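You operate a simulated robot arm through the tools that you are given. There is no shell and no other tool.

You are at the controls of a simulated robot arm. One attempt, no reset.

JOB
Wipe up the puddle, then fill the open bottle to its FULL band through the funnel.
Fine: blue pad, purple funnel, the jug of green water; pad on the long drip tray, jug and funnel back where they stood; no more than a splash spilt. Set down upright: teal-handled jug.

It is judged by the outcome, as a careful person would: the job done as asked, and still so three seconds after it is handed in. It fails if anything else is knocked over, pushed out of place, dropped, spilled or broken.

ROBOT AND FRAMES
A 7-joint arm with a two-finger parallel gripper, fixed in place. Base frame: the origin is on the floor under the middle of its stand, x ahead of it, y to its left, z up; the work surface is at about z = 88. Readings come in cm, degrees, newtons and seconds.
It reaches about 114.7 cm from its shoulder. Its first joint turns from -166.0 to 166.0 degrees. Payload 3.43 kg.
Tool frame: the origin (TCP) lies between the finger pads and is the grasp point; the fingertips stand 3 cm ahead of it; z points along the fingers, y is the line along which they close. The gripper opens to 9.4 cm. The fingers are 2.8 cm wide and 1 cm thick; the gripper's body (5 by 9.6 cm) begins 5.5 cm behind the TCP.
Orientation is told as [roll, pitch, yaw] about the base's x, y, z axes, in that order, counted from this pose: with the fingers straight down and closing along the base's y, the tool's x points along the base's -x, its y along +y and its z along -z.

CONTROLS
- The arm moves only by the tool move_arm. Its argument "steps" is a list of rows, each a list of 3 entries, a list of its own where there are three numbers: the shift along the tool's x, y, z in units of 25 mm (1.0 is 25 mm), then the turn, a rotation vector about the tool's x, y, z in units of 5 degrees (1.0 is 5 degrees), then the closure, from 0 (fully open) to 1 (shut). In form: [[[x, y, z], [ax, ay, az], jaw], ...]. A call has 1 to 20 rows; each row shifts and turns the commanded pose from where the row before left it, along the tool's axes as they then stand. A call with a number of a shift or a turn outside -1 to 1 is refused whole. Each row takes 0.2 s and may step no farther than 5 cm and 8.6 degrees from the row before; otherwise, or with a gripper value out of range, the whole call is refused. Where a pose cannot be reached the arm comes as near as it can. A force on the tool above 60 N (or 10 N above the force at the start of the call, whichever is more), or a blocked arm, ends the call early, and 0.2 s more pass. Each finger travels about 4.5 cm/s and halts on what it meets, pressing with about 34 N; the grip force reading is that of the motor and also rises with nothing between the fingers. The clock runs only during rows and for 0.2 s after the last one: add rows that do not move to give the fingers time. It gives the time, the measured TCP pose, the force on the tool (base axes), the opening and the grip force at its end, in the units of the frame above (readings bear some noise), with the torque about the TCP (base axes, N m) and any sound that the robot's microphone picked up, and new pictures: "views" is both (left out), scene, wrist or none.
- Cameras (640 x 400 px; columns grow to the right, rows downward): "scene" is fixed at [40.03, -65, 146.22]; the picture's right is [0.99, -0.13, 0.00], its down [-0.05, -0.41, -0.91] and it looks along [0.12, 0.90, -0.42] (base axes); focal length 325 px, centre (320, 200). "wrist" rides on the gripper at [7.6, 1.4, -10.3] in the tool frame; the picture's right is [-0.18, 0.98, 0.00], its down [-0.75, -0.14, -0.64] and it looks along [-0.63, -0.12, 0.77] (tool axes); focal length 243 px, centre (320, 200). There is no depth. A picture from a camera that has moved, and an enlarged one, comes with that camera's place and axes in the base frame and with its lens.
- enlarge(camera, box): a new picture of the part [left, top, right, bottom] of that camera's present view, enlarged. The clock stands still meanwhile.
- sign_off(): hands the job in; it is judged then, once.

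Nothing tells you positions but the pictures and the camera data. Unless the task says otherwise, let go and move clear before handing in.

The tools are called after "Call:" by a JSON object that holds its "op" and its "data". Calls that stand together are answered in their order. move_arm: Moves the arm, as the interface text tells. Its arguments: {"type":"object","properties":{"steps":{"type":"array","items":{"type":"array"}},"views":{"type":"string","enum":["both","scene","wrist","none"]}},"required":["steps"]} The other tools are called the same way: enlarge (camera, box) takes an enlarged picture of a part of a camera's view; sign_off () hands the job in.

At the start:

```text
time_s: 0.0
eef_pos: [49.69, 38.1, 133.88]
tcp_rot: [0.0, 0.0, 0.0]
wrist_force: [-0.6, -0.7, 0.8]
moment: [-0.01, 0.0, 0.02]
grip_width: 9.42
grip_force: 0.1
```

scene: 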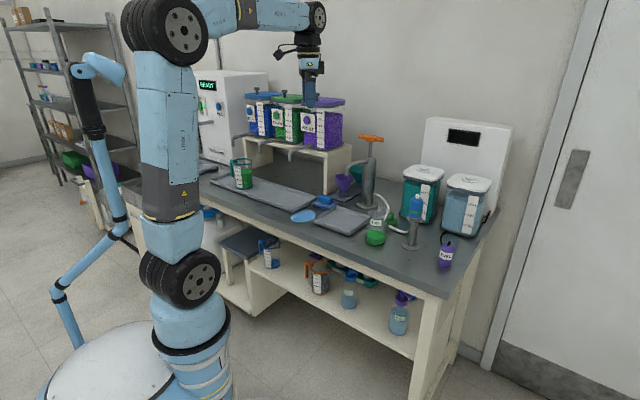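
wrist: 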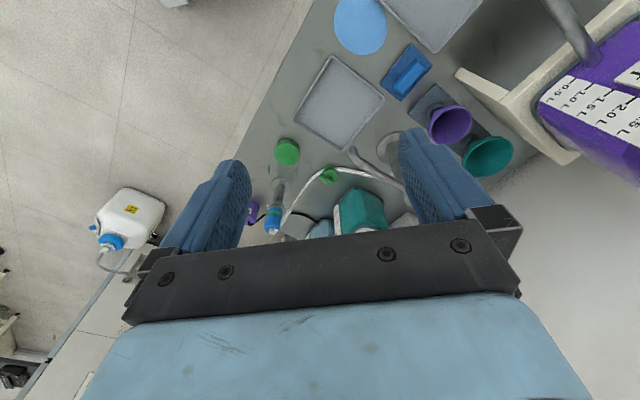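

I see a bench with a blue puddle, a blue pad, trays, a purple and a teal funnel, jugs and bottles. I'll look closer before moving.

Call:
{"op": "enlarge", "data": {"camera": "scene", "box": [200, 140, 360, 240]}}

Call:
{"op": "enlarge", "data": {"camera": "scene", "box": [320, 130, 520, 280]}}

Call:
{"op": "enlarge", "data": {"camera": "scene", "box": [200, 220, 440, 350]}}

Call:
{"op": "enlarge", "data": {"camera": "wrist", "box": [220, 0, 540, 200]}}

```text
4.00 times, centred on (280, 190) of scene
camera zoom: at [40.03, -65.0, 146.22], right [0.99, -0.13, 0.0], down [-0.05, -0.41, -0.91], along [0.12, 0.9, -0.42], focal length 1302 px, centre (480, 240)
```

zoom: 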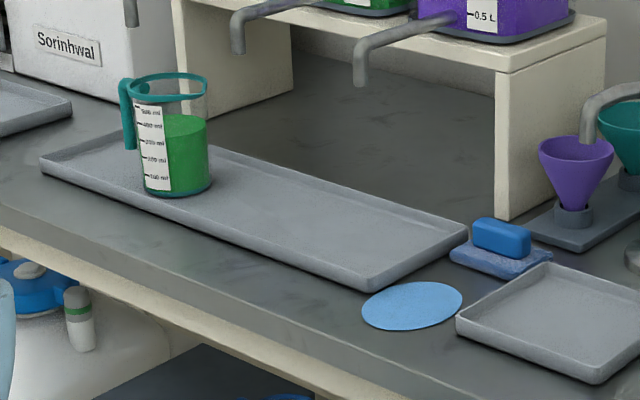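

```text
2.67 times, centred on (420, 205) of scene
camera zoom: at [40.03, -65.0, 146.22], right [0.99, -0.13, 0.0], down [-0.05, -0.41, -0.91], along [0.12, 0.9, -0.42], focal length 868 px, centre (53, 187)
```

zoom: 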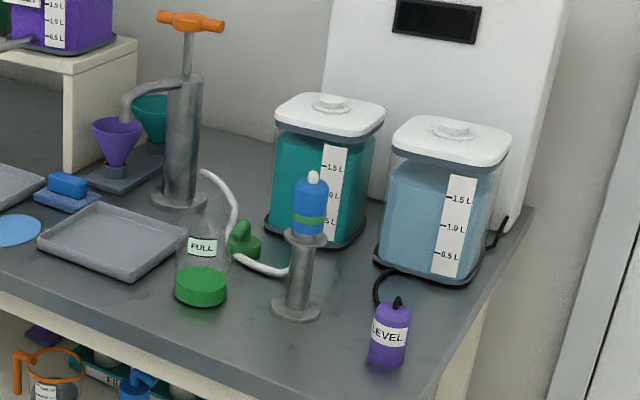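

```text
2.67 times, centred on (320, 285) of scene
camera zoom: at [40.03, -65.0, 146.22], right [0.99, -0.13, 0.0], down [-0.05, -0.41, -0.91], along [0.12, 0.9, -0.42], focal length 868 px, centre (320, -27)
```

zoom: 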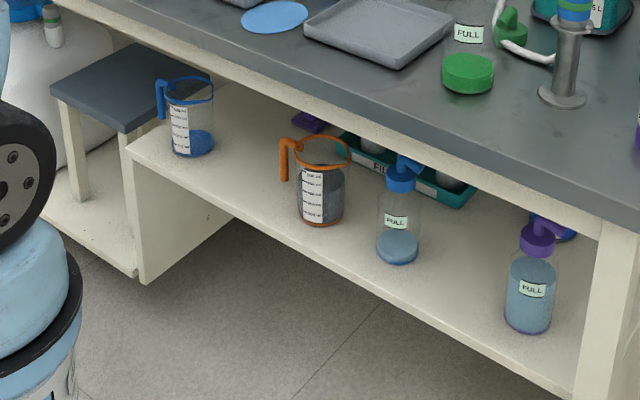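

```text
2.00 times, centred on (380, 100) of wrist
camera zoom: at [42.15, 39.61, 144.28], right [0.18, 0.98, 0.0], down [0.75, -0.14, 0.64], along [0.63, -0.12, -0.77], focal length 485 px, centre (200, 400)
```

zoom: 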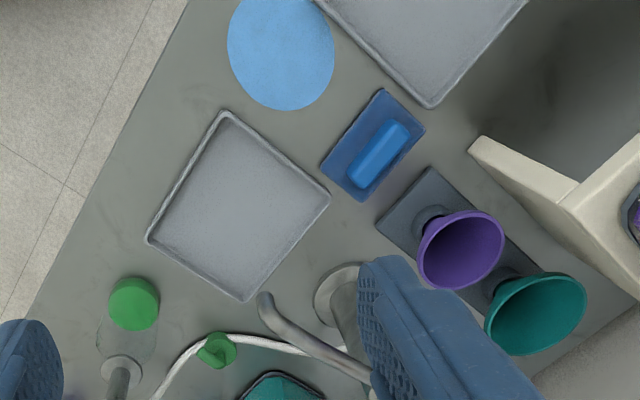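

I place the puddle near (48, 46), the pad near (57.5, 54.5), the jug near (24, 78), the bottle near (70, 25) and the purple funnel near (66.6, 62). The bench is yawed about -45°, so next I turn the tool to match and move in above the pad for a closer look.

Call:
{"op": "move_arm", "data": {"steps": [[[0, 0, 0], [0, 0, 0.91], 0], [[0, 0, 0], [0, 0, 0.91], 0], [[0, 0, 0], [0, 0, 0.91], 0], [[0, 0, 0], [0, 0, 0.91], 0], [[0, 0, 0], [0, 0, 0.91], 0], [[0, 0, 0], [0, 0, 0.91], 0], [[0, 0, 0], [0, 0, 0.91], 0], [[0, 0, 0], [0, 0, 0.91], 0], [[0, 0, 0], [0, 0, 0.91], 0], [[0, 0, 0], [0, 0, 0.91], 0], [[0.25, 0.5, 0.8], [0, 0, 0], 0], [[0.25, 0.5, 0.8], [0, 0, 0], 0], [[0.25, 0.5, 0.8], [0, 0, 0], 0], [[0.25, 0.5, 0.8], [0, 0, 0], 0], [[0.25, 0.5, 0.8], [0, 0, 0], 0], [[0.25, 0.5, 0.8], [0, 0, 0], 0], [[0.25, 0.5, 0.8], [0, 0, 0], 0], [[0.25, 0.5, 0.8], [0, 0, 0], 0]]}}

```text
time_s: 3.8
eef_pos: [53.61, 49.07, 117.76]
tcp_rot: [0.1, 0.0, -45.4]
wrist_force: [-0.1, 0.2, 0.3]
moment: [0.03, -0.01, -0.01]
grip_width: 9.39
grip_force: 0.0
camera wrist: at [49.26, 55.4, 128.19], right [0.83, 0.56, 0.0], down [0.43, -0.64, 0.64], along [0.36, -0.53, -0.77], focal length 243 px, centre (320, 200)
```

scene: 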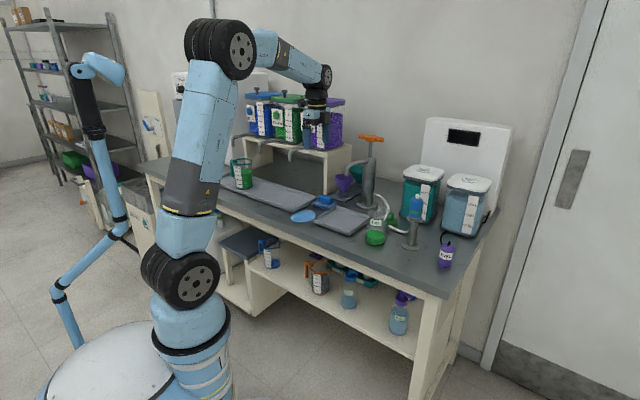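
wrist: 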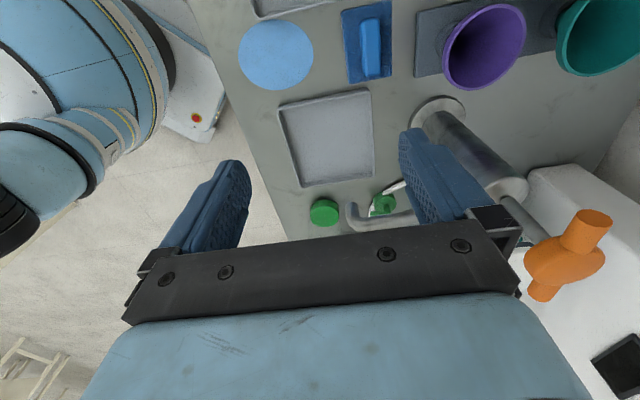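

The pad sits at about (57.7, 55.0), its handle parallel to the bench edge, with about 10.8 cm between the two trays where the puddle lies. I'll come down over the handle and look before closing on it.

Call:
{"op": "move_arm", "data": {"steps": [[[0.078, 0.404, 0.9], [0, 0, 0], 0], [[0.078, 0.404, 0.9], [0, 0, 0], 0], [[0.078, 0.404, 0.9], [0, 0, 0], 0], [[0.078, 0.404, 0.9], [0, 0, 0], 0], [[0.078, 0.404, 0.9], [0, 0, 0], 0], [[0.078, 0.404, 0.9], [0, 0, 0], 0], [[0.078, 0.404, 0.9], [0, 0, 0], 0]]}}

Call:
{"op": "enlarge", "data": {"camera": "scene", "box": [280, 150, 380, 240]}}

Call:
{"op": "enlarge", "data": {"camera": "wrist", "box": [220, 0, 440, 140]}}

```text
time_s: 5.4
eef_pos: [57.34, 54.61, 102.18]
tcp_rot: [0.0, 0.0, -45.6]
wrist_force: [-0.6, 0.2, 0.3]
moment: [0.02, 0.0, -0.04]
grip_width: 9.4
grip_force: 0.1
camera wrist: at [52.99, 61.03, 112.62], right [0.83, 0.56, 0.0], down [0.43, -0.64, 0.64], along [0.36, -0.53, -0.77], focal length 243 px, centre (320, 200)
```

scene: 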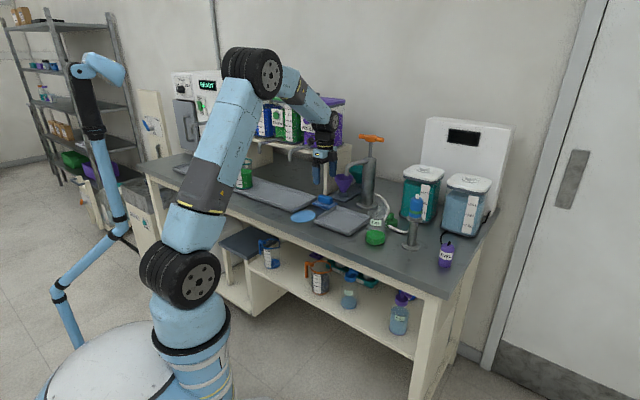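
wrist: 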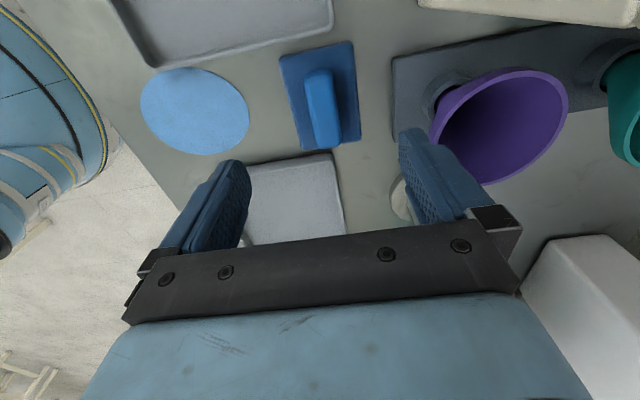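

```text
4.44 times, centred on (330, 195) of scene
camera zoom: at [40.03, -65.0, 146.22], right [0.99, -0.13, 0.0], down [-0.05, -0.41, -0.91], along [0.12, 0.9, -0.42], focal length 1446 px, centre (276, 222)
```

zoom: 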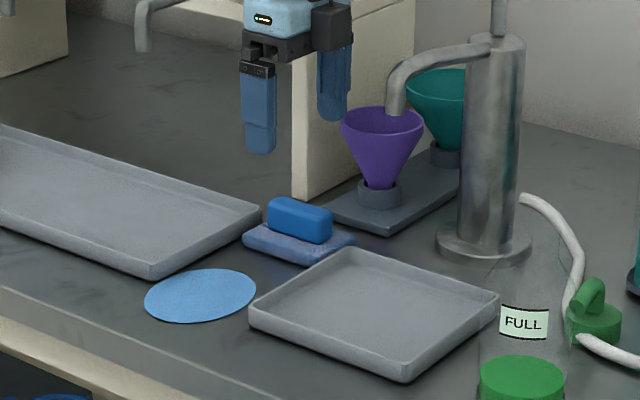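

```text
2.86 times, centred on (330, 70) of wrist
camera zoom: at [52.99, 61.03, 112.62], right [0.83, 0.56, 0.0], down [0.43, -0.64, 0.64], along [0.36, -0.53, -0.77], focal length 693 px, centre (291, 571)
```

zoom: 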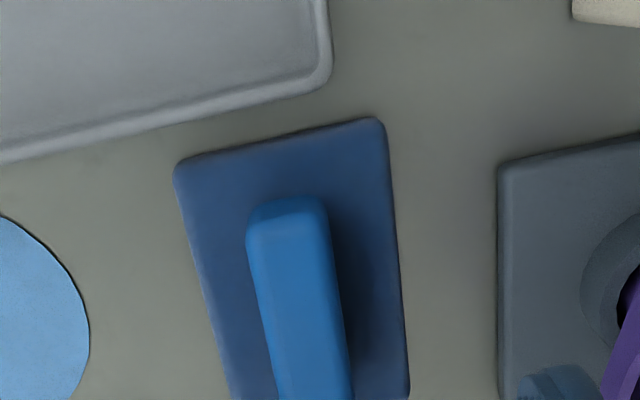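

The handle top looks to be at about z 92, directly under the fingers. I'll go down to TCP z ≈ 93.1 and close on it.

Call:
{"op": "move_arm", "data": {"steps": [[[0.07, 0.09, 0.9], [0, 0, 0], 0], [[0.07, 0.09, 0.9], [0, 0, 0], 0], [[0, 0, 0.9], [0, 0, 0], 0], [[0, 0, 0.5], [0, 0, 0], 0], [[0, 0, 0.4], [0, 0, 0], 0], [[0, 0, 0], [0, 0, 0], 0]]}}

Call:
{"op": "enlarge", "data": {"camera": "scene", "box": [280, 150, 380, 240]}}

```text
time_s: 6.8
eef_pos: [57.77, 55.13, 93.13]
tcp_rot: [0.0, 0.0, -45.5]
wrist_force: [1.0, 0.0, 1.3]
moment: [0.0, -0.02, 0.02]
grip_width: 9.39
grip_force: 0.1
camera wrist: at [53.36, 61.67, 103.61], right [0.83, 0.56, 0.0], down [0.43, -0.64, 0.64], along [0.36, -0.53, -0.77], focal length 243 px, centre (320, 200)
```

scene: 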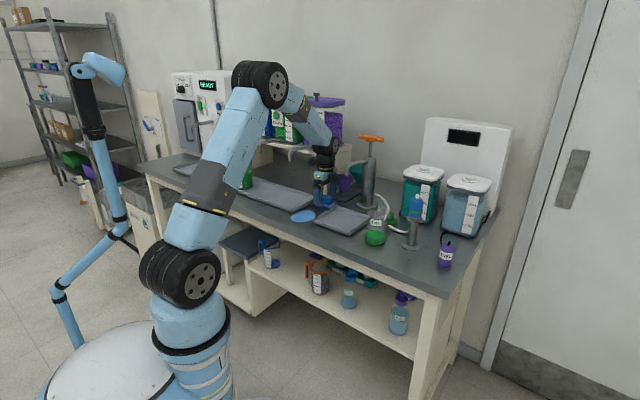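
wrist: 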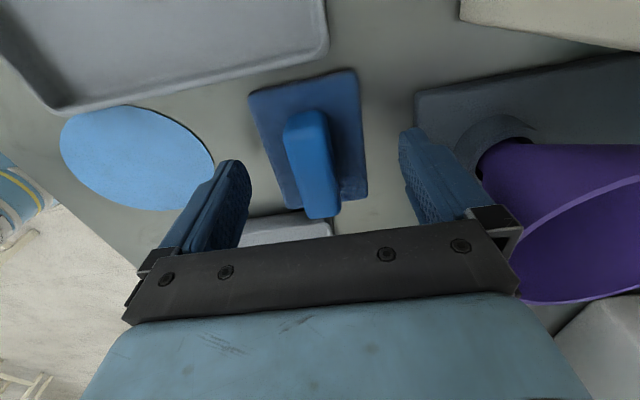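

```text
4.44 times, centred on (330, 195) of scene
camera zoom: at [40.03, -65.0, 146.22], right [0.99, -0.13, 0.0], down [-0.05, -0.41, -0.91], along [0.12, 0.9, -0.42], focal length 1446 px, centre (276, 222)
```

zoom: 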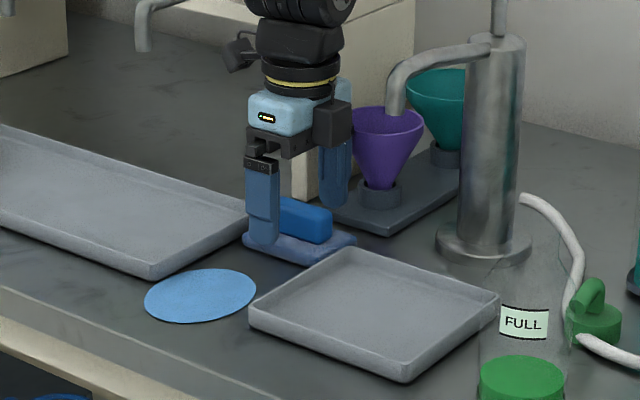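

The fingers straddle the handle; I'll shift slightly to its middle, then close.

Call:
{"op": "move_arm", "data": {"steps": [[[0.3, -0.05, 0], [0, 0, 0], 0], [[0, 0, 0.1], [0, 0, 0], 0.3], [[0, 0, 0], [0, 0, 0], 0.6], [[0, 0, 0], [0, 0, 0], 0.9], [[0, 0, 0], [0, 0, 0], 1], [[0, 0, 0], [0, 0, 0], 1], [[0, 0, 0], [0, 0, 0], 1]]}}

Call:
{"op": "enlarge", "data": {"camera": "scene", "box": [280, 150, 380, 240]}}

```text
time_s: 8.4
eef_pos: [57.08, 55.68, 92.82]
tcp_rot: [0.0, 0.0, -45.5]
wrist_force: [-0.1, 0.8, -0.9]
moment: [-0.04, 0.0, 0.05]
grip_width: 2.31
grip_force: 34.5
camera wrist: at [52.78, 62.12, 103.33], right [0.83, 0.56, 0.0], down [0.43, -0.64, 0.64], along [0.36, -0.53, -0.77], focal length 243 px, centre (320, 200)
```

scene: 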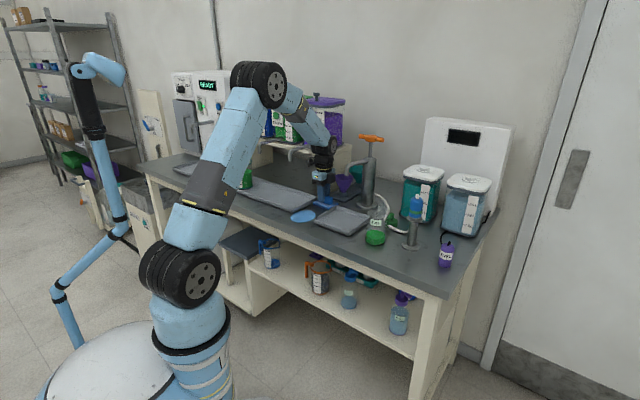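
wrist: 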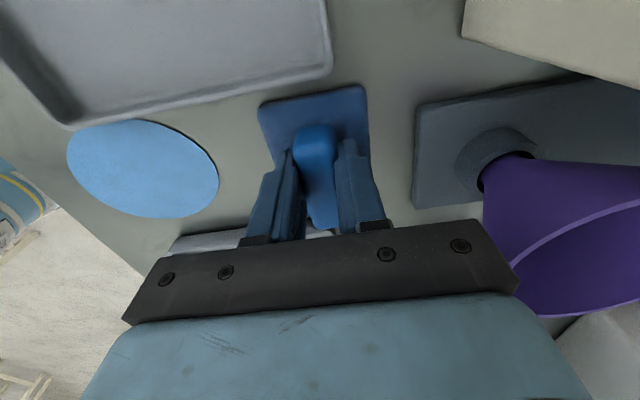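

```text
4.44 times, centred on (330, 195) of scene
camera zoom: at [40.03, -65.0, 146.22], right [0.99, -0.13, 0.0], down [-0.05, -0.41, -0.91], along [0.12, 0.9, -0.42], focal length 1446 px, centre (276, 222)
```

zoom: 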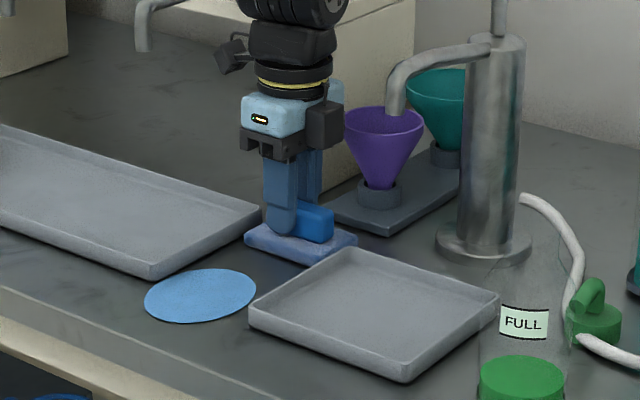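

The pad is gripped (2.3 cm). I'll press lightly and draw it toward the front edge, straight through the gap and over the puddle.

Call:
{"op": "move_arm", "data": {"steps": [[[0.1, 0, 0.08], [0, 0, 0], 1], [[0.0, -0.5, 0], [0, 0, 0], 1], [[0.0, -0.6, 0], [0, 0, 0], 1], [[0, -0.6, 0], [0, 0, 0], 1], [[0, -0.6, 0], [0, 0, 0], 1], [[0, -0.6, 0], [0, 0, 0], 1], [[0, 0, 0], [0, 0, 0], 1]]}}

Call:
{"op": "enlarge", "data": {"camera": "scene", "box": [270, 150, 370, 240]}}

```text
time_s: 10.0
eef_pos: [51.53, 50.59, 92.76]
tcp_rot: [0.1, 0.0, -45.4]
wrist_force: [6.0, 5.2, 29.0]
moment: [0.22, -0.11, 0.0]
grip_width: 2.3
grip_force: 33.9
camera wrist: at [47.16, 57.05, 103.22], right [0.83, 0.56, 0.0], down [0.43, -0.64, 0.64], along [0.36, -0.53, -0.77], focal length 243 px, centre (320, 200)
```

scene: 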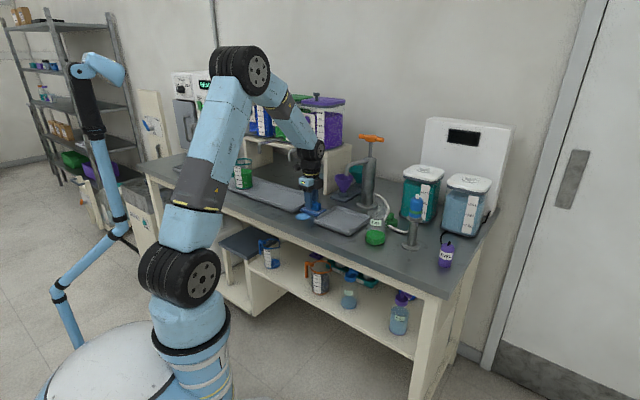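
wrist: 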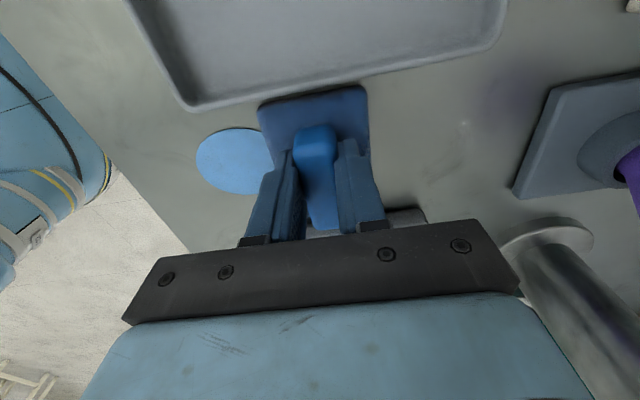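

```text
4.44 times, centred on (320, 195) of scene
camera zoom: at [40.03, -65.0, 146.22], right [0.99, -0.13, 0.0], down [-0.05, -0.41, -0.91], along [0.12, 0.9, -0.42], focal length 1446 px, centre (320, 222)
```

zoom: 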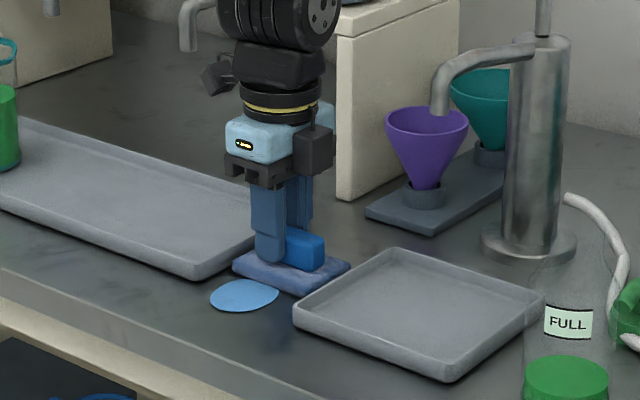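

Light pressing works: the puddle shrinks as the pad passes over it. I'll continue the strokes.

Call:
{"op": "move_arm", "data": {"steps": [[[0, -0.6, 0], [0, 0, 0], 1], [[0, -0.6, 0], [0, 0, 0], 1], [[0, -0.6, 0], [0, 0, 0], 1], [[0, -0.6, 0], [0, 0, 0], 1], [[0, -0.6, 0], [0, 0, 0], 1], [[0, -0.6, 0], [0, 0, 0], 1], [[0, -0.3, 0], [0, 0, 0], 1], [[0, 0, 0], [0, 0, 0], 1]]}}

Call:
{"op": "enlarge", "data": {"camera": "scene", "box": [250, 160, 350, 250]}}

```text
time_s: 11.8
eef_pos: [44.5, 43.75, 92.79]
tcp_rot: [0.0, 0.0, -45.5]
wrist_force: [7.5, 3.2, 27.9]
moment: [0.26, -0.17, -0.01]
grip_width: 2.31
grip_force: 34.4
camera wrist: at [40.32, 50.33, 103.2], right [0.83, 0.56, 0.0], down [0.43, -0.64, 0.64], along [0.36, -0.53, -0.77], focal length 243 px, centre (320, 200)
```

scene: 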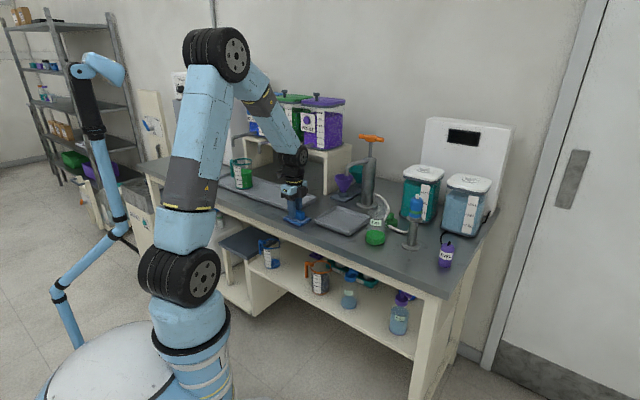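
wrist: 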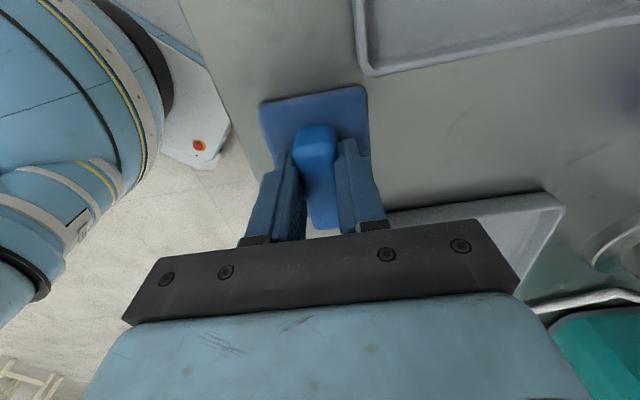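

```text
4.44 times, centred on (300, 205) of scene
camera zoom: at [40.03, -65.0, 146.22], right [0.99, -0.13, 0.0], down [-0.05, -0.41, -0.91], along [0.12, 0.9, -0.42], focal length 1446 px, centre (409, 178)
```

zoom: 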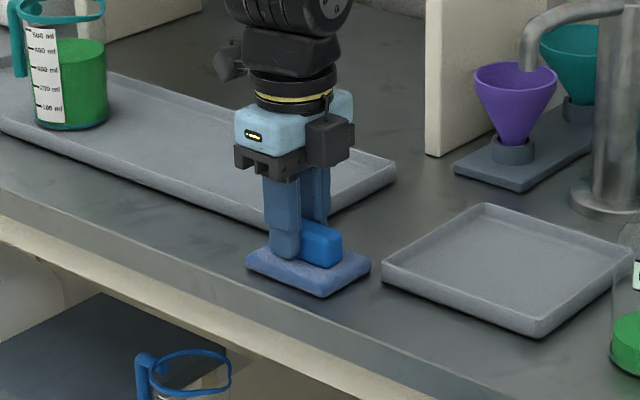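

The puddle is no longer visible, though some may be under the pad. I'll wipe back and forth once more to check.

Call:
{"op": "move_arm", "data": {"steps": [[[0, 0.6, 0], [0, 0, 0], 1], [[0, 0.6, 0], [0, 0, 0], 1], [[0, 0.6, 0], [0, 0, 0], 1], [[0, 0.6, 0], [0, 0, 0], 1], [[0, 0.6, 0], [0, 0, 0], 1], [[0, 0.6, 0], [0, 0, 0], 1], [[0, 0.3, 0], [0, 0, 0], 1], [[0, 0, 0], [0, 0, 0], 1]]}}

Call:
{"op": "enlarge", "data": {"camera": "scene", "box": [250, 160, 350, 250]}}

```text
time_s: 12.4
eef_pos: [46.66, 46.09, 92.78]
tcp_rot: [0.0, 0.0, -45.5]
wrist_force: [-1.1, 1.4, 14.7]
moment: [0.03, 0.07, 0.05]
grip_width: 2.32
grip_force: 33.8
stopped in row 3: the force on the tool passed its limit at 63 N (the readings are from after the stop); the commanded pose is now the measured one
camera wrist: at [42.27, 52.53, 103.21], right [0.83, 0.56, 0.0], down [0.43, -0.64, 0.64], along [0.36, -0.53, -0.77], focal length 243 px, centre (320, 200)
```

scene: 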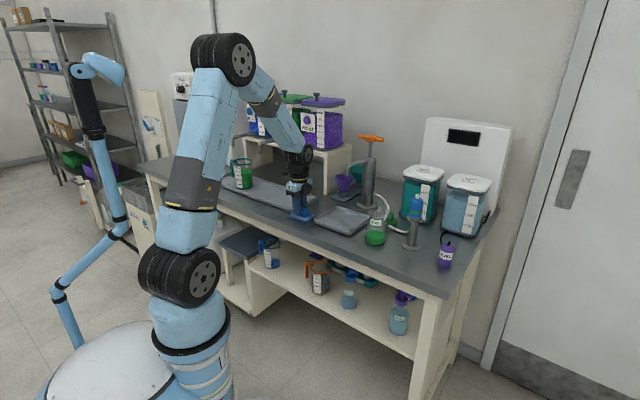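
wrist: 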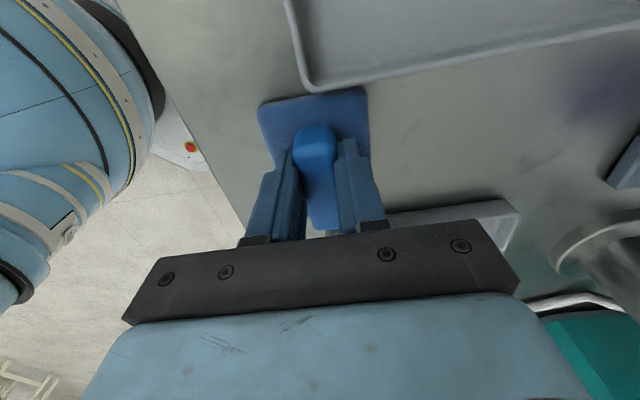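

```text
4.44 times, centred on (300, 205) of scene
camera zoom: at [40.03, -65.0, 146.22], right [0.99, -0.13, 0.0], down [-0.05, -0.41, -0.91], along [0.12, 0.9, -0.42], focal length 1446 px, centre (409, 178)
```

zoom: 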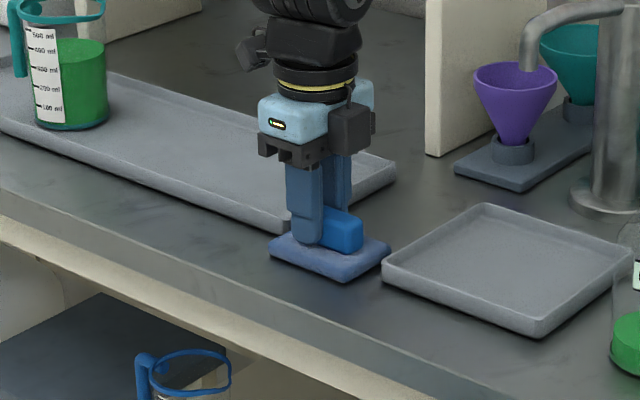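

The force rose past the limit on the back stroke, probably the pad brushing the long tray's corner. I'll lift the pad straight up and check the bench and tray.

Call:
{"op": "move_arm", "data": {"steps": [[[-0.1, 0, -0.1], [0, 0, 0], 1], [[0, 0, -0.6], [0, 0, 0], 1], [[0, 0, -0.9], [0, 0, 0], 1], [[0, 0, -0.9], [0, 0, 0], 1], [[0, 0, -0.9], [0, 0, 0], 1], [[0, 0, 0], [0, 0, 0], 1]]}}

Call:
{"op": "enlarge", "data": {"camera": "scene", "box": [200, 140, 360, 240]}}

Call:
{"op": "enlarge", "data": {"camera": "wrist", "box": [120, 0, 440, 200]}}

```text
time_s: 13.8
eef_pos: [46.64, 45.56, 101.19]
tcp_rot: [-0.1, 0.1, -45.4]
wrist_force: [0.3, -0.1, -1.6]
moment: [0.0, 0.02, -0.02]
grip_width: 2.29
grip_force: 34.2
camera wrist: at [42.31, 52.08, 111.65], right [0.83, 0.56, 0.0], down [0.43, -0.64, 0.64], along [0.36, -0.53, -0.77], focal length 243 px, centre (320, 200)
```

scene: 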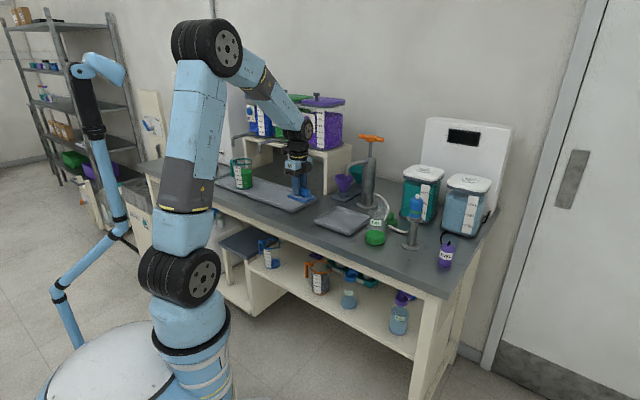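
wrist: 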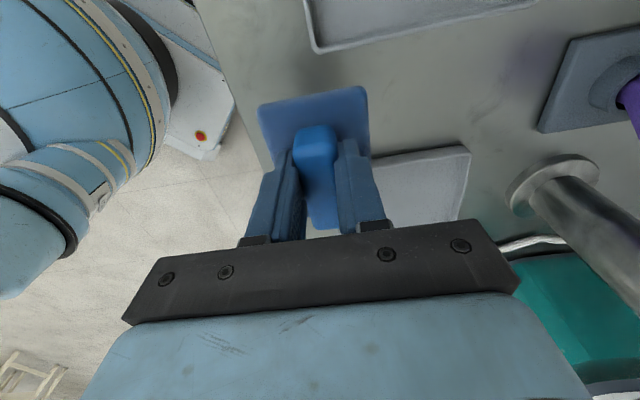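

```text
4.00 times, centred on (280, 190) of scene
camera zoom: at [40.03, -65.0, 146.22], right [0.99, -0.13, 0.0], down [-0.05, -0.41, -0.91], along [0.12, 0.9, -0.42], focal length 1302 px, centre (480, 240)
```

zoom: 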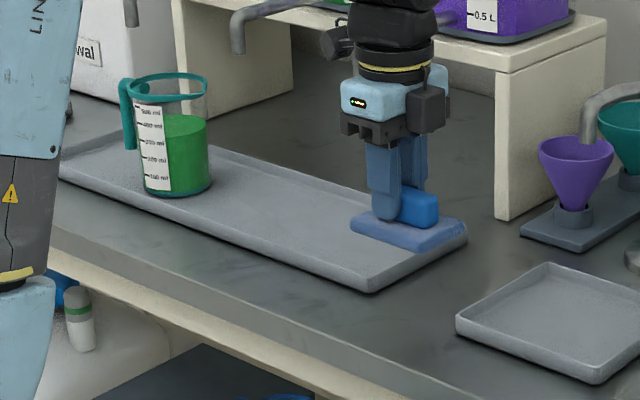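

```text
2.00 times, centred on (280, 100) of wrist
camera zoom: at [42.31, 52.08, 111.65], right [0.83, 0.56, 0.0], down [0.43, -0.64, 0.64], along [0.36, -0.53, -0.77], focal length 485 px, centre (400, 400)
```

zoom: 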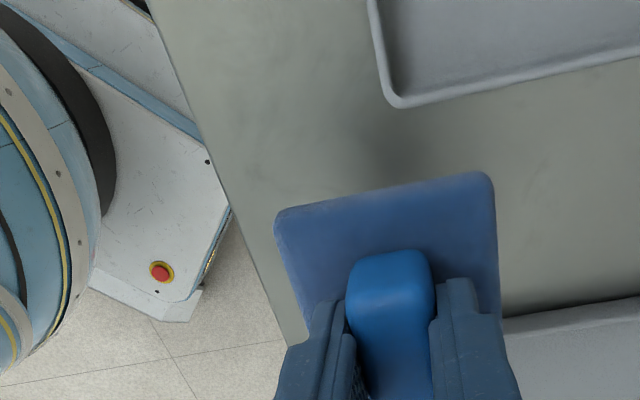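

The puddle is gone and neither the tray nor the jug has moved. I'll carry the pad left over the long tray to about (37, 64.4), keeping forward of the tank spigots (about d = 76, z 105), and lower it.

Call:
{"op": "move_arm", "data": {"steps": [[[0.5, 0, 0], [0, 0, 0], 1], [[0.9, 0, 0], [0, 0, 0], 1], [[0.9, 0, 0], [0, 0, 0], 1], [[0.9, 0, 0], [0, 0, 0], 1], [[0.9, 0, 0], [0, 0, 0], 1], [[0.9, 0, 0], [0, 0, 0], 1], [[0.9, 0, 0], [0, 0, 0], 1], [[0.9, 0, 0], [0, 0, 0], 1], [[0.9, 0, 0], [0, 0, 0], 1], [[0.4, 0.6, 0.3], [0, 0, 0], 1], [[0, 0.7, 0.6], [0, 0, 0], 1], [[0, 0.7, 0.6], [0, 0, 0], 1], [[0, 0.5, 0.5], [0, 0, 0], 1], [[0, 0, 0.5], [0, 0, 0], 1], [[0, 0, 0], [0, 0, 0], 1]]}}

Call:
{"op": "enlarge", "data": {"camera": "scene", "box": [200, 140, 360, 240]}}

```text
time_s: 17.0
eef_pos: [37.11, 64.73, 94.76]
tcp_rot: [0.0, -0.1, -45.4]
wrist_force: [0.3, -0.8, -0.8]
moment: [-0.02, 0.01, 0.02]
grip_width: 2.31
grip_force: 34.0
camera wrist: at [32.8, 71.24, 105.27], right [0.83, 0.56, 0.0], down [0.43, -0.64, 0.64], along [0.36, -0.53, -0.77], focal length 243 px, centre (320, 200)
```

scene: 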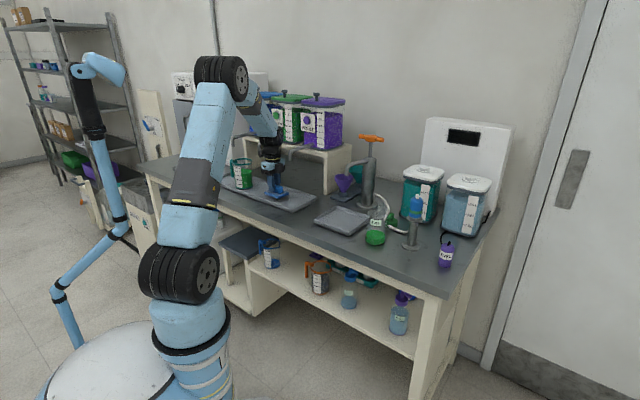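
wrist: 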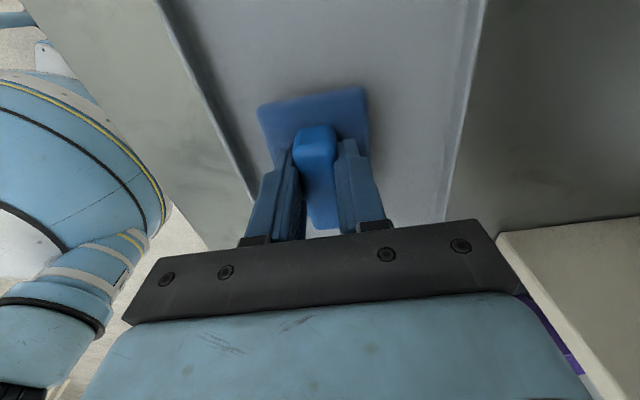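

```text
4.00 times, centred on (280, 190) of scene
camera zoom: at [40.03, -65.0, 146.22], right [0.99, -0.13, 0.0], down [-0.05, -0.41, -0.91], along [0.12, 0.9, -0.42], focal length 1302 px, centre (480, 240)
```

zoom: 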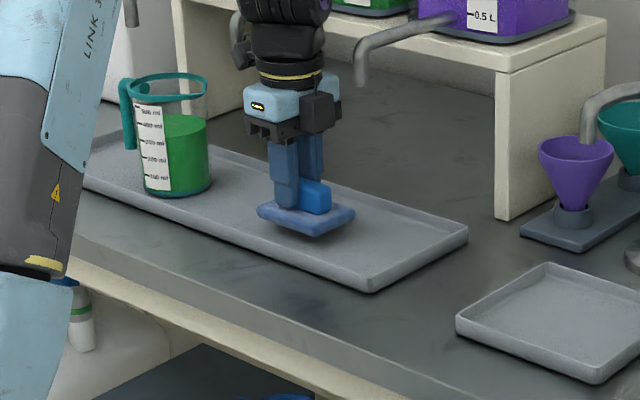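

The pad is over the tray floor and clear of the rims. I'll lower it gently until it touches.

Call:
{"op": "move_arm", "data": {"steps": [[[0, 0, 0.3], [0, 0, 0], 1], [[0, 0, 0.1], [0, 0, 0], 1], [[0, 0, 0.08], [0, 0, 0], 1], [[0, 0, 0], [0, 0, 0], 1]], "views": "none"}}

```text
time_s: 18.0
eef_pos: [37.08, 64.79, 93.68]
tcp_rot: [-0.1, 0.1, -45.4]
wrist_force: [0.2, 0.3, -1.0]
moment: [-0.01, 0.0, 0.0]
grip_width: 2.27
grip_force: 34.2
```

No contact yet, so I'll keep lowering in small steps.

Call:
{"op": "move_arm", "data": {"steps": [[[0, 0, 0.08], [0, 0, 0], 1], [[0, 0, 0.08], [0, 0, 0], 1], [[0, 0, 0], [0, 0, 0], 1]], "views": "none"}}

```text
time_s: 18.8
eef_pos: [37.02, 64.85, 93.22]
tcp_rot: [-0.1, 0.1, -45.5]
wrist_force: [-1.0, -0.1, -0.2]
moment: [-0.01, -0.01, 0.03]
grip_width: 2.3
grip_force: 34.3
```

Call:
{"op": "move_arm", "data": {"steps": [[[0, 0, 0.05], [0, 0, 0], 1], [[0, 0, 0], [0, 0, 0], 1]], "views": "none"}}

```text
time_s: 19.4
eef_pos: [37.05, 64.67, 93.36]
tcp_rot: [0.0, 0.0, -45.4]
wrist_force: [-0.6, 0.3, 3.8]
moment: [-0.02, -0.11, -0.01]
grip_width: 2.29
grip_force: 34.1
```

Contact is felt at about 4 N. I'll open the fingers only partway, so they stay inside the tray rims, and rise.

Call:
{"op": "move_arm", "data": {"steps": [[[0, 0, 0], [0, 0, 0], 0.7], [[0, 0, 0], [0, 0, 0], 0.5], [[0, 0, 0], [0, 0, 0], 0.5], [[0, 0, -0.4], [0, 0, 0], 0.5], [[0, 0, -0.8], [0, 0, 0], 0.5], [[0, 0, -0.8], [0, 0, 0], 0.5], [[0, 0, -0.8], [0, 0, 0], 0.5]]}}

Call:
{"op": "enlarge", "data": {"camera": "scene", "box": [200, 140, 360, 240]}}

```text
time_s: 21.0
eef_pos: [37.13, 64.69, 100.31]
tcp_rot: [-0.1, 0.1, -45.3]
wrist_force: [0.7, 0.2, -0.2]
moment: [0.0, 0.02, -0.01]
grip_width: 4.7
grip_force: 0.1
camera wrist: at [32.81, 71.18, 110.69], right [0.83, 0.56, 0.0], down [0.43, -0.64, 0.64], along [0.36, -0.53, -0.77], focal length 243 px, centre (320, 200)
```

scene: 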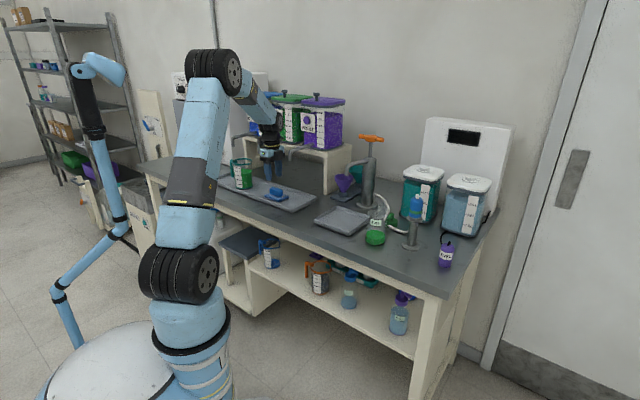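
wrist: 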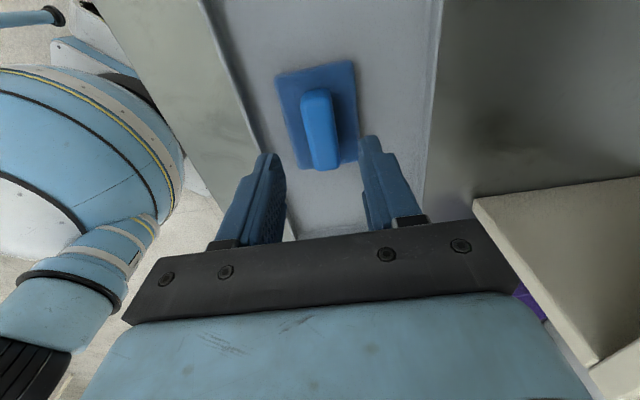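

```text
4.00 times, centred on (280, 190) of scene
camera zoom: at [40.03, -65.0, 146.22], right [0.99, -0.13, 0.0], down [-0.05, -0.41, -0.91], along [0.12, 0.9, -0.42], focal length 1302 px, centre (480, 240)
```

zoom: 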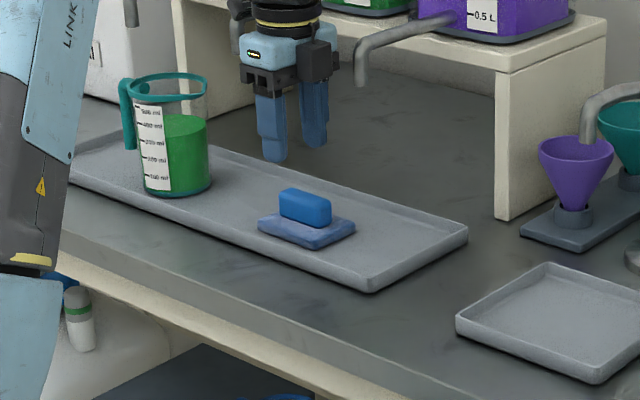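

The pad is down flat on the long tray. Next is the funnel, so I'll look at it and the bottle more closely.

Call:
{"op": "enlarge", "data": {"camera": "scene", "box": [340, 170, 440, 260]}}

Call:
{"op": "enlarge", "data": {"camera": "scene", "box": [325, 130, 405, 210]}}

Call:
{"op": "enlarge", "data": {"camera": "scene", "box": [215, 140, 275, 210]}}

```text
4.44 times, centred on (390, 215) of scene
camera zoom: at [40.03, -65.0, 146.22], right [0.99, -0.13, 0.0], down [-0.05, -0.41, -0.91], along [0.12, 0.9, -0.42], focal length 1446 px, centre (9, 133)
```

zoom: 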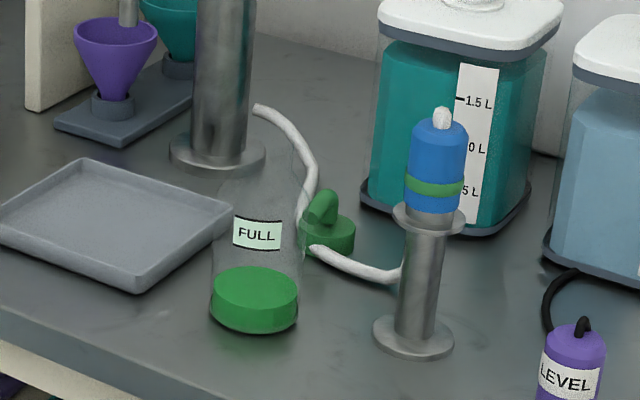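

```text
5.00 times, centred on (365, 170) of scene
camera zoom: at [40.03, -65.0, 146.22], right [0.99, -0.13, 0.0], down [-0.05, -0.41, -0.91], along [0.12, 0.9, -0.42], focal length 1627 px, centre (95, 350)
```

zoom: 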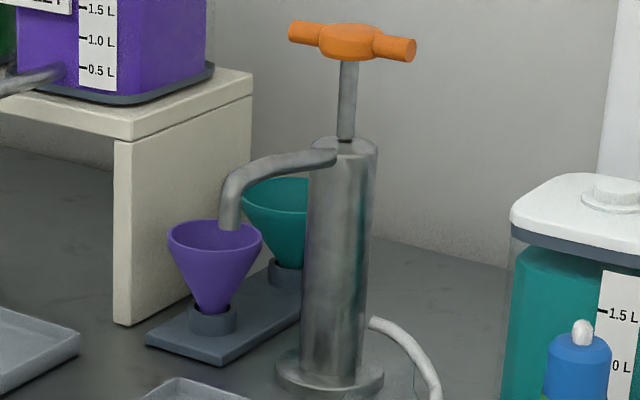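

```text
5.71 times, centred on (245, 175) of scene
camera zoom: at [40.03, -65.0, 146.22], right [0.99, -0.13, 0.0], down [-0.05, -0.41, -0.91], along [0.12, 0.9, -0.42], focal length 1860 px, centre (749, 343)
```

zoom: 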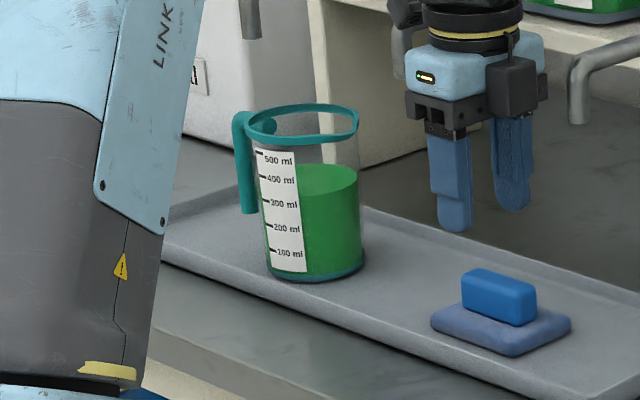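

Call:
{"op": "enlarge", "data": {"camera": "scene", "box": [360, 185, 410, 250]}}

Call:
{"op": "enlarge", "data": {"camera": "scene", "box": [375, 195, 475, 275]}}

```text
6.15 times, centred on (385, 218) of scene
camera zoom: at [40.03, -65.0, 146.22], right [0.99, -0.13, 0.0], down [-0.05, -0.41, -0.91], along [0.12, 0.9, -0.42], focal length 2002 px, centre (-80, 92)
```

zoom: 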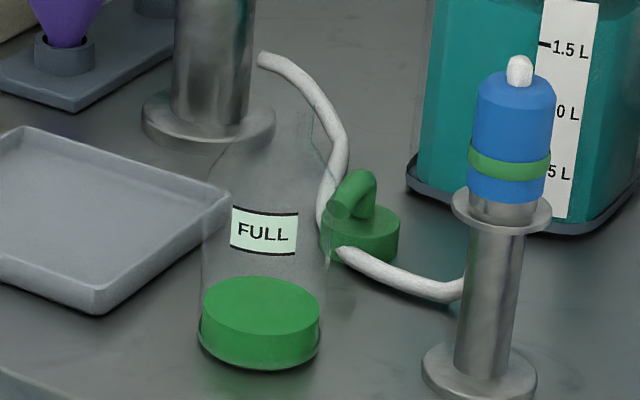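

```text
5.00 times, centred on (425, 235) of scene
camera zoom: at [40.03, -65.0, 146.22], right [0.99, -0.13, 0.0], down [-0.05, -0.41, -0.91], along [0.12, 0.9, -0.42], focal length 1627 px, centre (-205, 25)
```

zoom: 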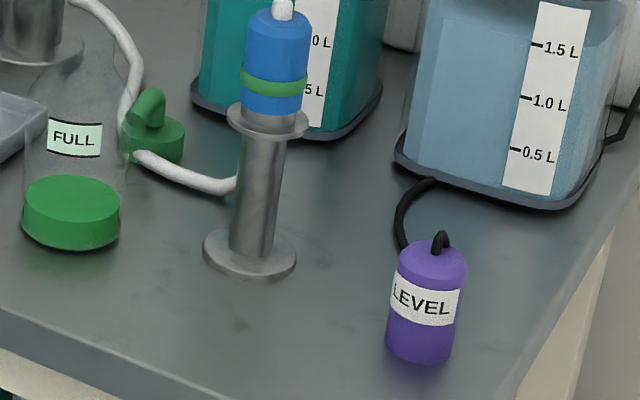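

The bottle's neck is hard to make out from here, so I'll raise the arm and turn it to the orientation needed for the funnel. Then I'll view the bottle from above.

Call:
{"op": "move_arm", "data": {"steps": [[[0, -0.3, -1], [0, 0, 0], 0.3], [[0, -0.3, -1], [0, 0, 0], 0], [[0, 0, -0.8], [0, 0, -1], 0], [[0, 0, -0.8], [0, 0, -1], 0], [[0, 0, -0.8], [0, 0, -1], 0], [[0, 0, -0.8], [0, 0, -1], 0], [[0, 0, -0.8], [0, 0, -1], 0], [[0, 0, -0.8], [0, 0, -1], 0], [[0, 0, -0.8], [0, 0, -1], 0], [[0, 0, -0.8], [0, 0, -1], 0], [[0, 0, -0.8], [0, 0, -1], 0], [[0, 0, -0.8], [0, 0, -1], 0], [[0, 0, 0], [0, 0, -1], 0], [[0, 0, 0], [0, 0, -1], 0], [[0, 0, 0], [0, 0, -1], 0], [[0, 0, 0], [0, 0, -1], 0], [[0, 0, 0], [0, 0, -1], 0], [[0, 0, 0], [0, 0, -1], 0], [[0, 0, 0], [0, 0, -1], 0], [[0, 0, 0], [0, 0, -1], 0]]}}

```text
time_s: 25.2
eef_pos: [36.01, 63.68, 125.01]
tcp_rot: [0.0, 0.2, 44.7]
wrist_force: [0.3, -0.7, 0.2]
moment: [-0.01, -0.02, 0.0]
grip_width: 9.39
grip_force: 0.1
camera wrist: at [29.57, 59.33, 135.58], right [-0.56, 0.83, 0.0], down [0.64, 0.43, 0.64], along [0.53, 0.36, -0.77], focal length 243 px, centre (320, 200)
```

scene: 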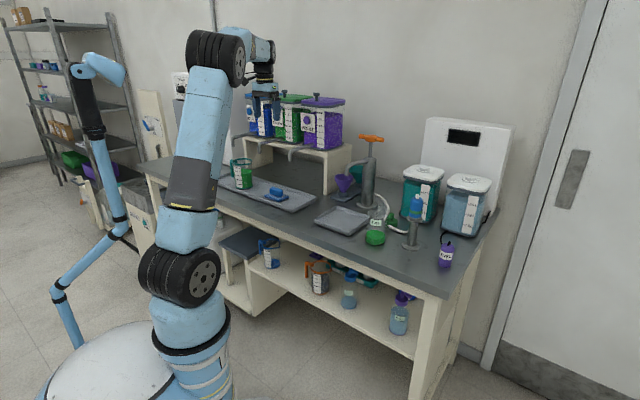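
wrist: 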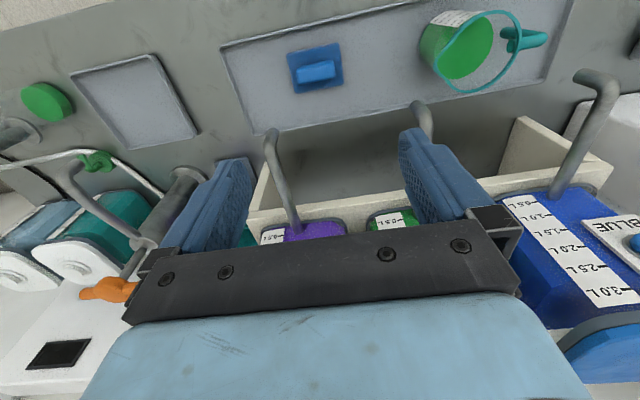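

I now have a clear overhead view: the jug is near (23, 78.5), with its handle pointing left along the bench and its lip to the right. I'll sweep right along the bench to look down on the bottle.

Call:
{"op": "move_arm", "data": {"steps": [[[0, -0.5, 0], [0, 0, 0], 0], [[0, -1, 0], [0, 0, 0], 0], [[0, -1, 0], [0, 0, 0], 0], [[0, -1, 0], [0, 0, 0], 0], [[0, -1, 0], [0, 0, 0], 0], [[0, -1, 0], [0, 0, 0], 0], [[0, -1, 0], [0, 0, 0], 0], [[0, -1, 0], [0, 0, 0], 0], [[0, -1, 0], [0, 0, 0], 0], [[0, -1, 0], [0, 0, 0], 0], [[0, -1, 0], [0, 0, 0], 0], [[0, -1, 0], [0, 0, 0], 0], [[0, -1, 0], [0, 0, 0], 0], [[0, -1, 0], [0, 0, 0], 0], [[0, -1, 0], [0, 0, 0], 0], [[0, -1, 0], [0, 0, 0], 0], [[0, -1, 0], [0, 0, 0], 0], [[0, -1, 0], [0, 0, 0], 0], [[0, -1, 0], [0, 0, 0], 0], [[0, -0.5, 0], [0, 0, 0], 0]]}}

Call:
{"op": "enlarge", "data": {"camera": "wrist", "box": [200, 0, 460, 180]}}

```text
time_s: 29.4
eef_pos: [69.44, 29.88, 125.25]
tcp_rot: [0.0, 0.1, 44.6]
wrist_force: [0.3, 1.0, -0.1]
moment: [-0.01, 0.02, 0.01]
grip_width: 9.38
grip_force: 0.1
camera wrist: at [63.02, 25.6, 135.72], right [-0.56, 0.83, 0.0], down [0.64, 0.43, 0.64], along [0.53, 0.36, -0.77], focal length 243 px, centre (320, 200)
```

scene: 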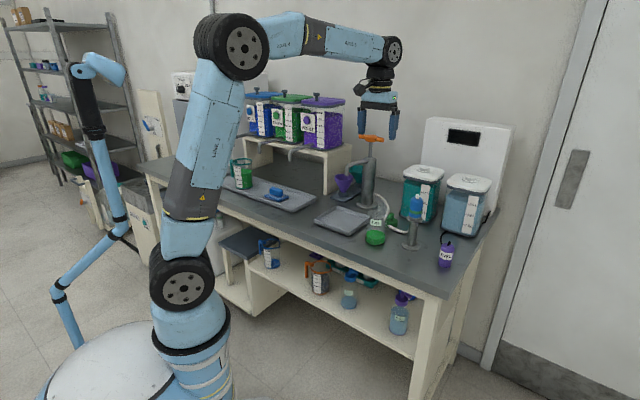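
wrist: 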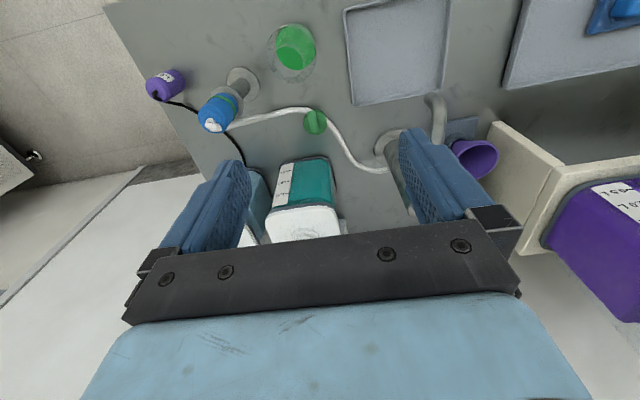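

```text
2.22 times, centred on (330, 90) of wrist
camera zoom: at [63.02, 25.6, 135.72], right [-0.56, 0.83, 0.0], down [0.64, 0.43, 0.64], along [0.53, 0.36, -0.77], focal length 539 px, centre (298, 444)
```

zoom: 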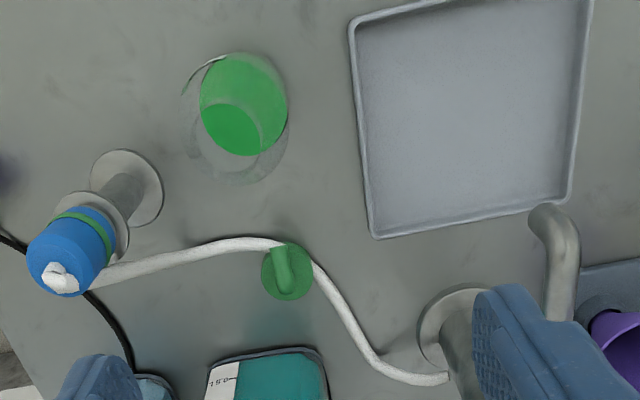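

Call:
{"op": "enlarge", "data": {"camera": "wrist", "box": [255, 5, 345, 95]}}

Call:
{"op": "enlarge", "data": {"camera": "scene", "box": [355, 180, 405, 250]}}

```text
4.44 times, centred on (300, 50) of wrist
camera zoom: at [63.02, 25.6, 135.72], right [-0.56, 0.83, 0.0], down [0.64, 0.43, 0.64], along [0.53, 0.36, -0.77], focal length 1078 px, centre (409, 867)
```

zoom: 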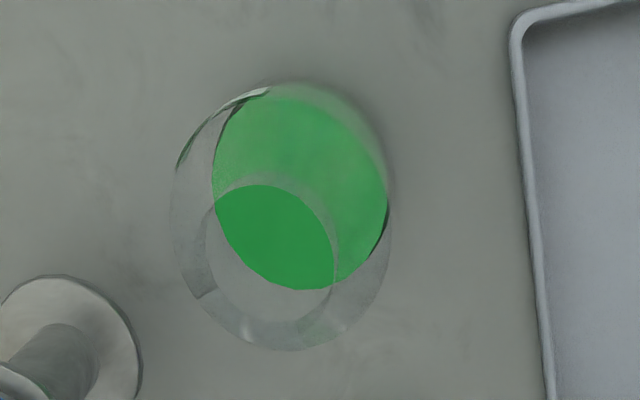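

```text
5.71 times, centred on (380, 215) of scene
camera zoom: at [40.03, -65.0, 146.22], right [0.99, -0.13, 0.0], down [-0.05, -0.41, -0.91], along [0.12, 0.9, -0.42], focal length 1860 px, centre (-23, 114)
```

zoom: 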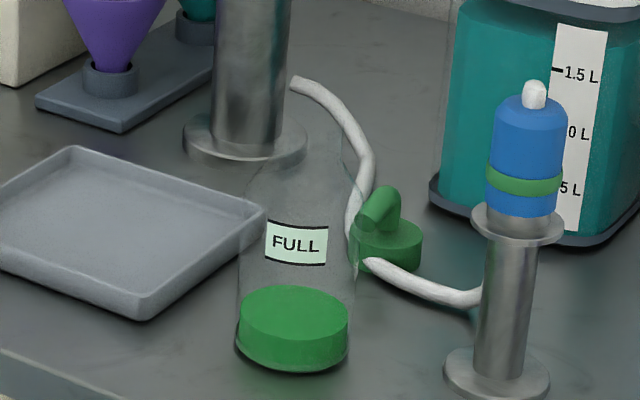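

Call:
{"op": "enlarge", "data": {"camera": "scene", "box": [367, 188, 395, 222]}}

Call:
{"op": "enlarge", "data": {"camera": "wrist", "box": [275, 15, 325, 85]}}

```text
11.76 times, centred on (381, 205) of scene
camera zoom: at [40.03, -65.0, 146.22], right [0.99, -0.13, 0.0], down [-0.05, -0.41, -0.91], along [0.12, 0.9, -0.42], focal length 3828 px, centre (-398, 141)
```

zoom: 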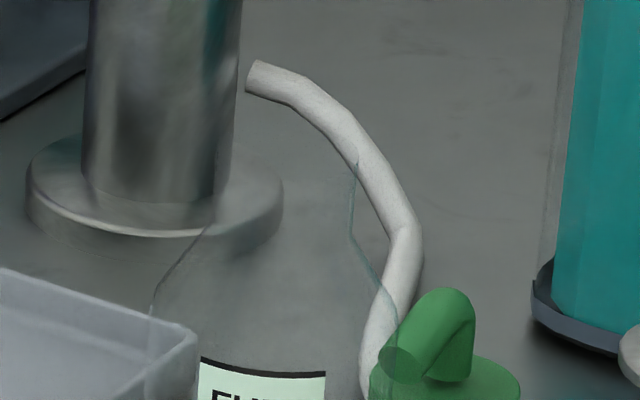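

```text
5.71 times, centred on (300, 50) of wrist
camera zoom: at [63.02, 25.6, 135.72], right [-0.56, 0.83, 0.0], down [0.64, 0.43, 0.64], along [0.53, 0.36, -0.77], focal length 1386 px, centre (434, 1057)
```

zoom: 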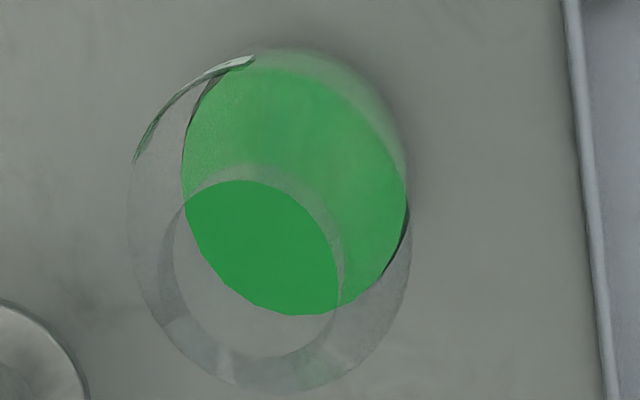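

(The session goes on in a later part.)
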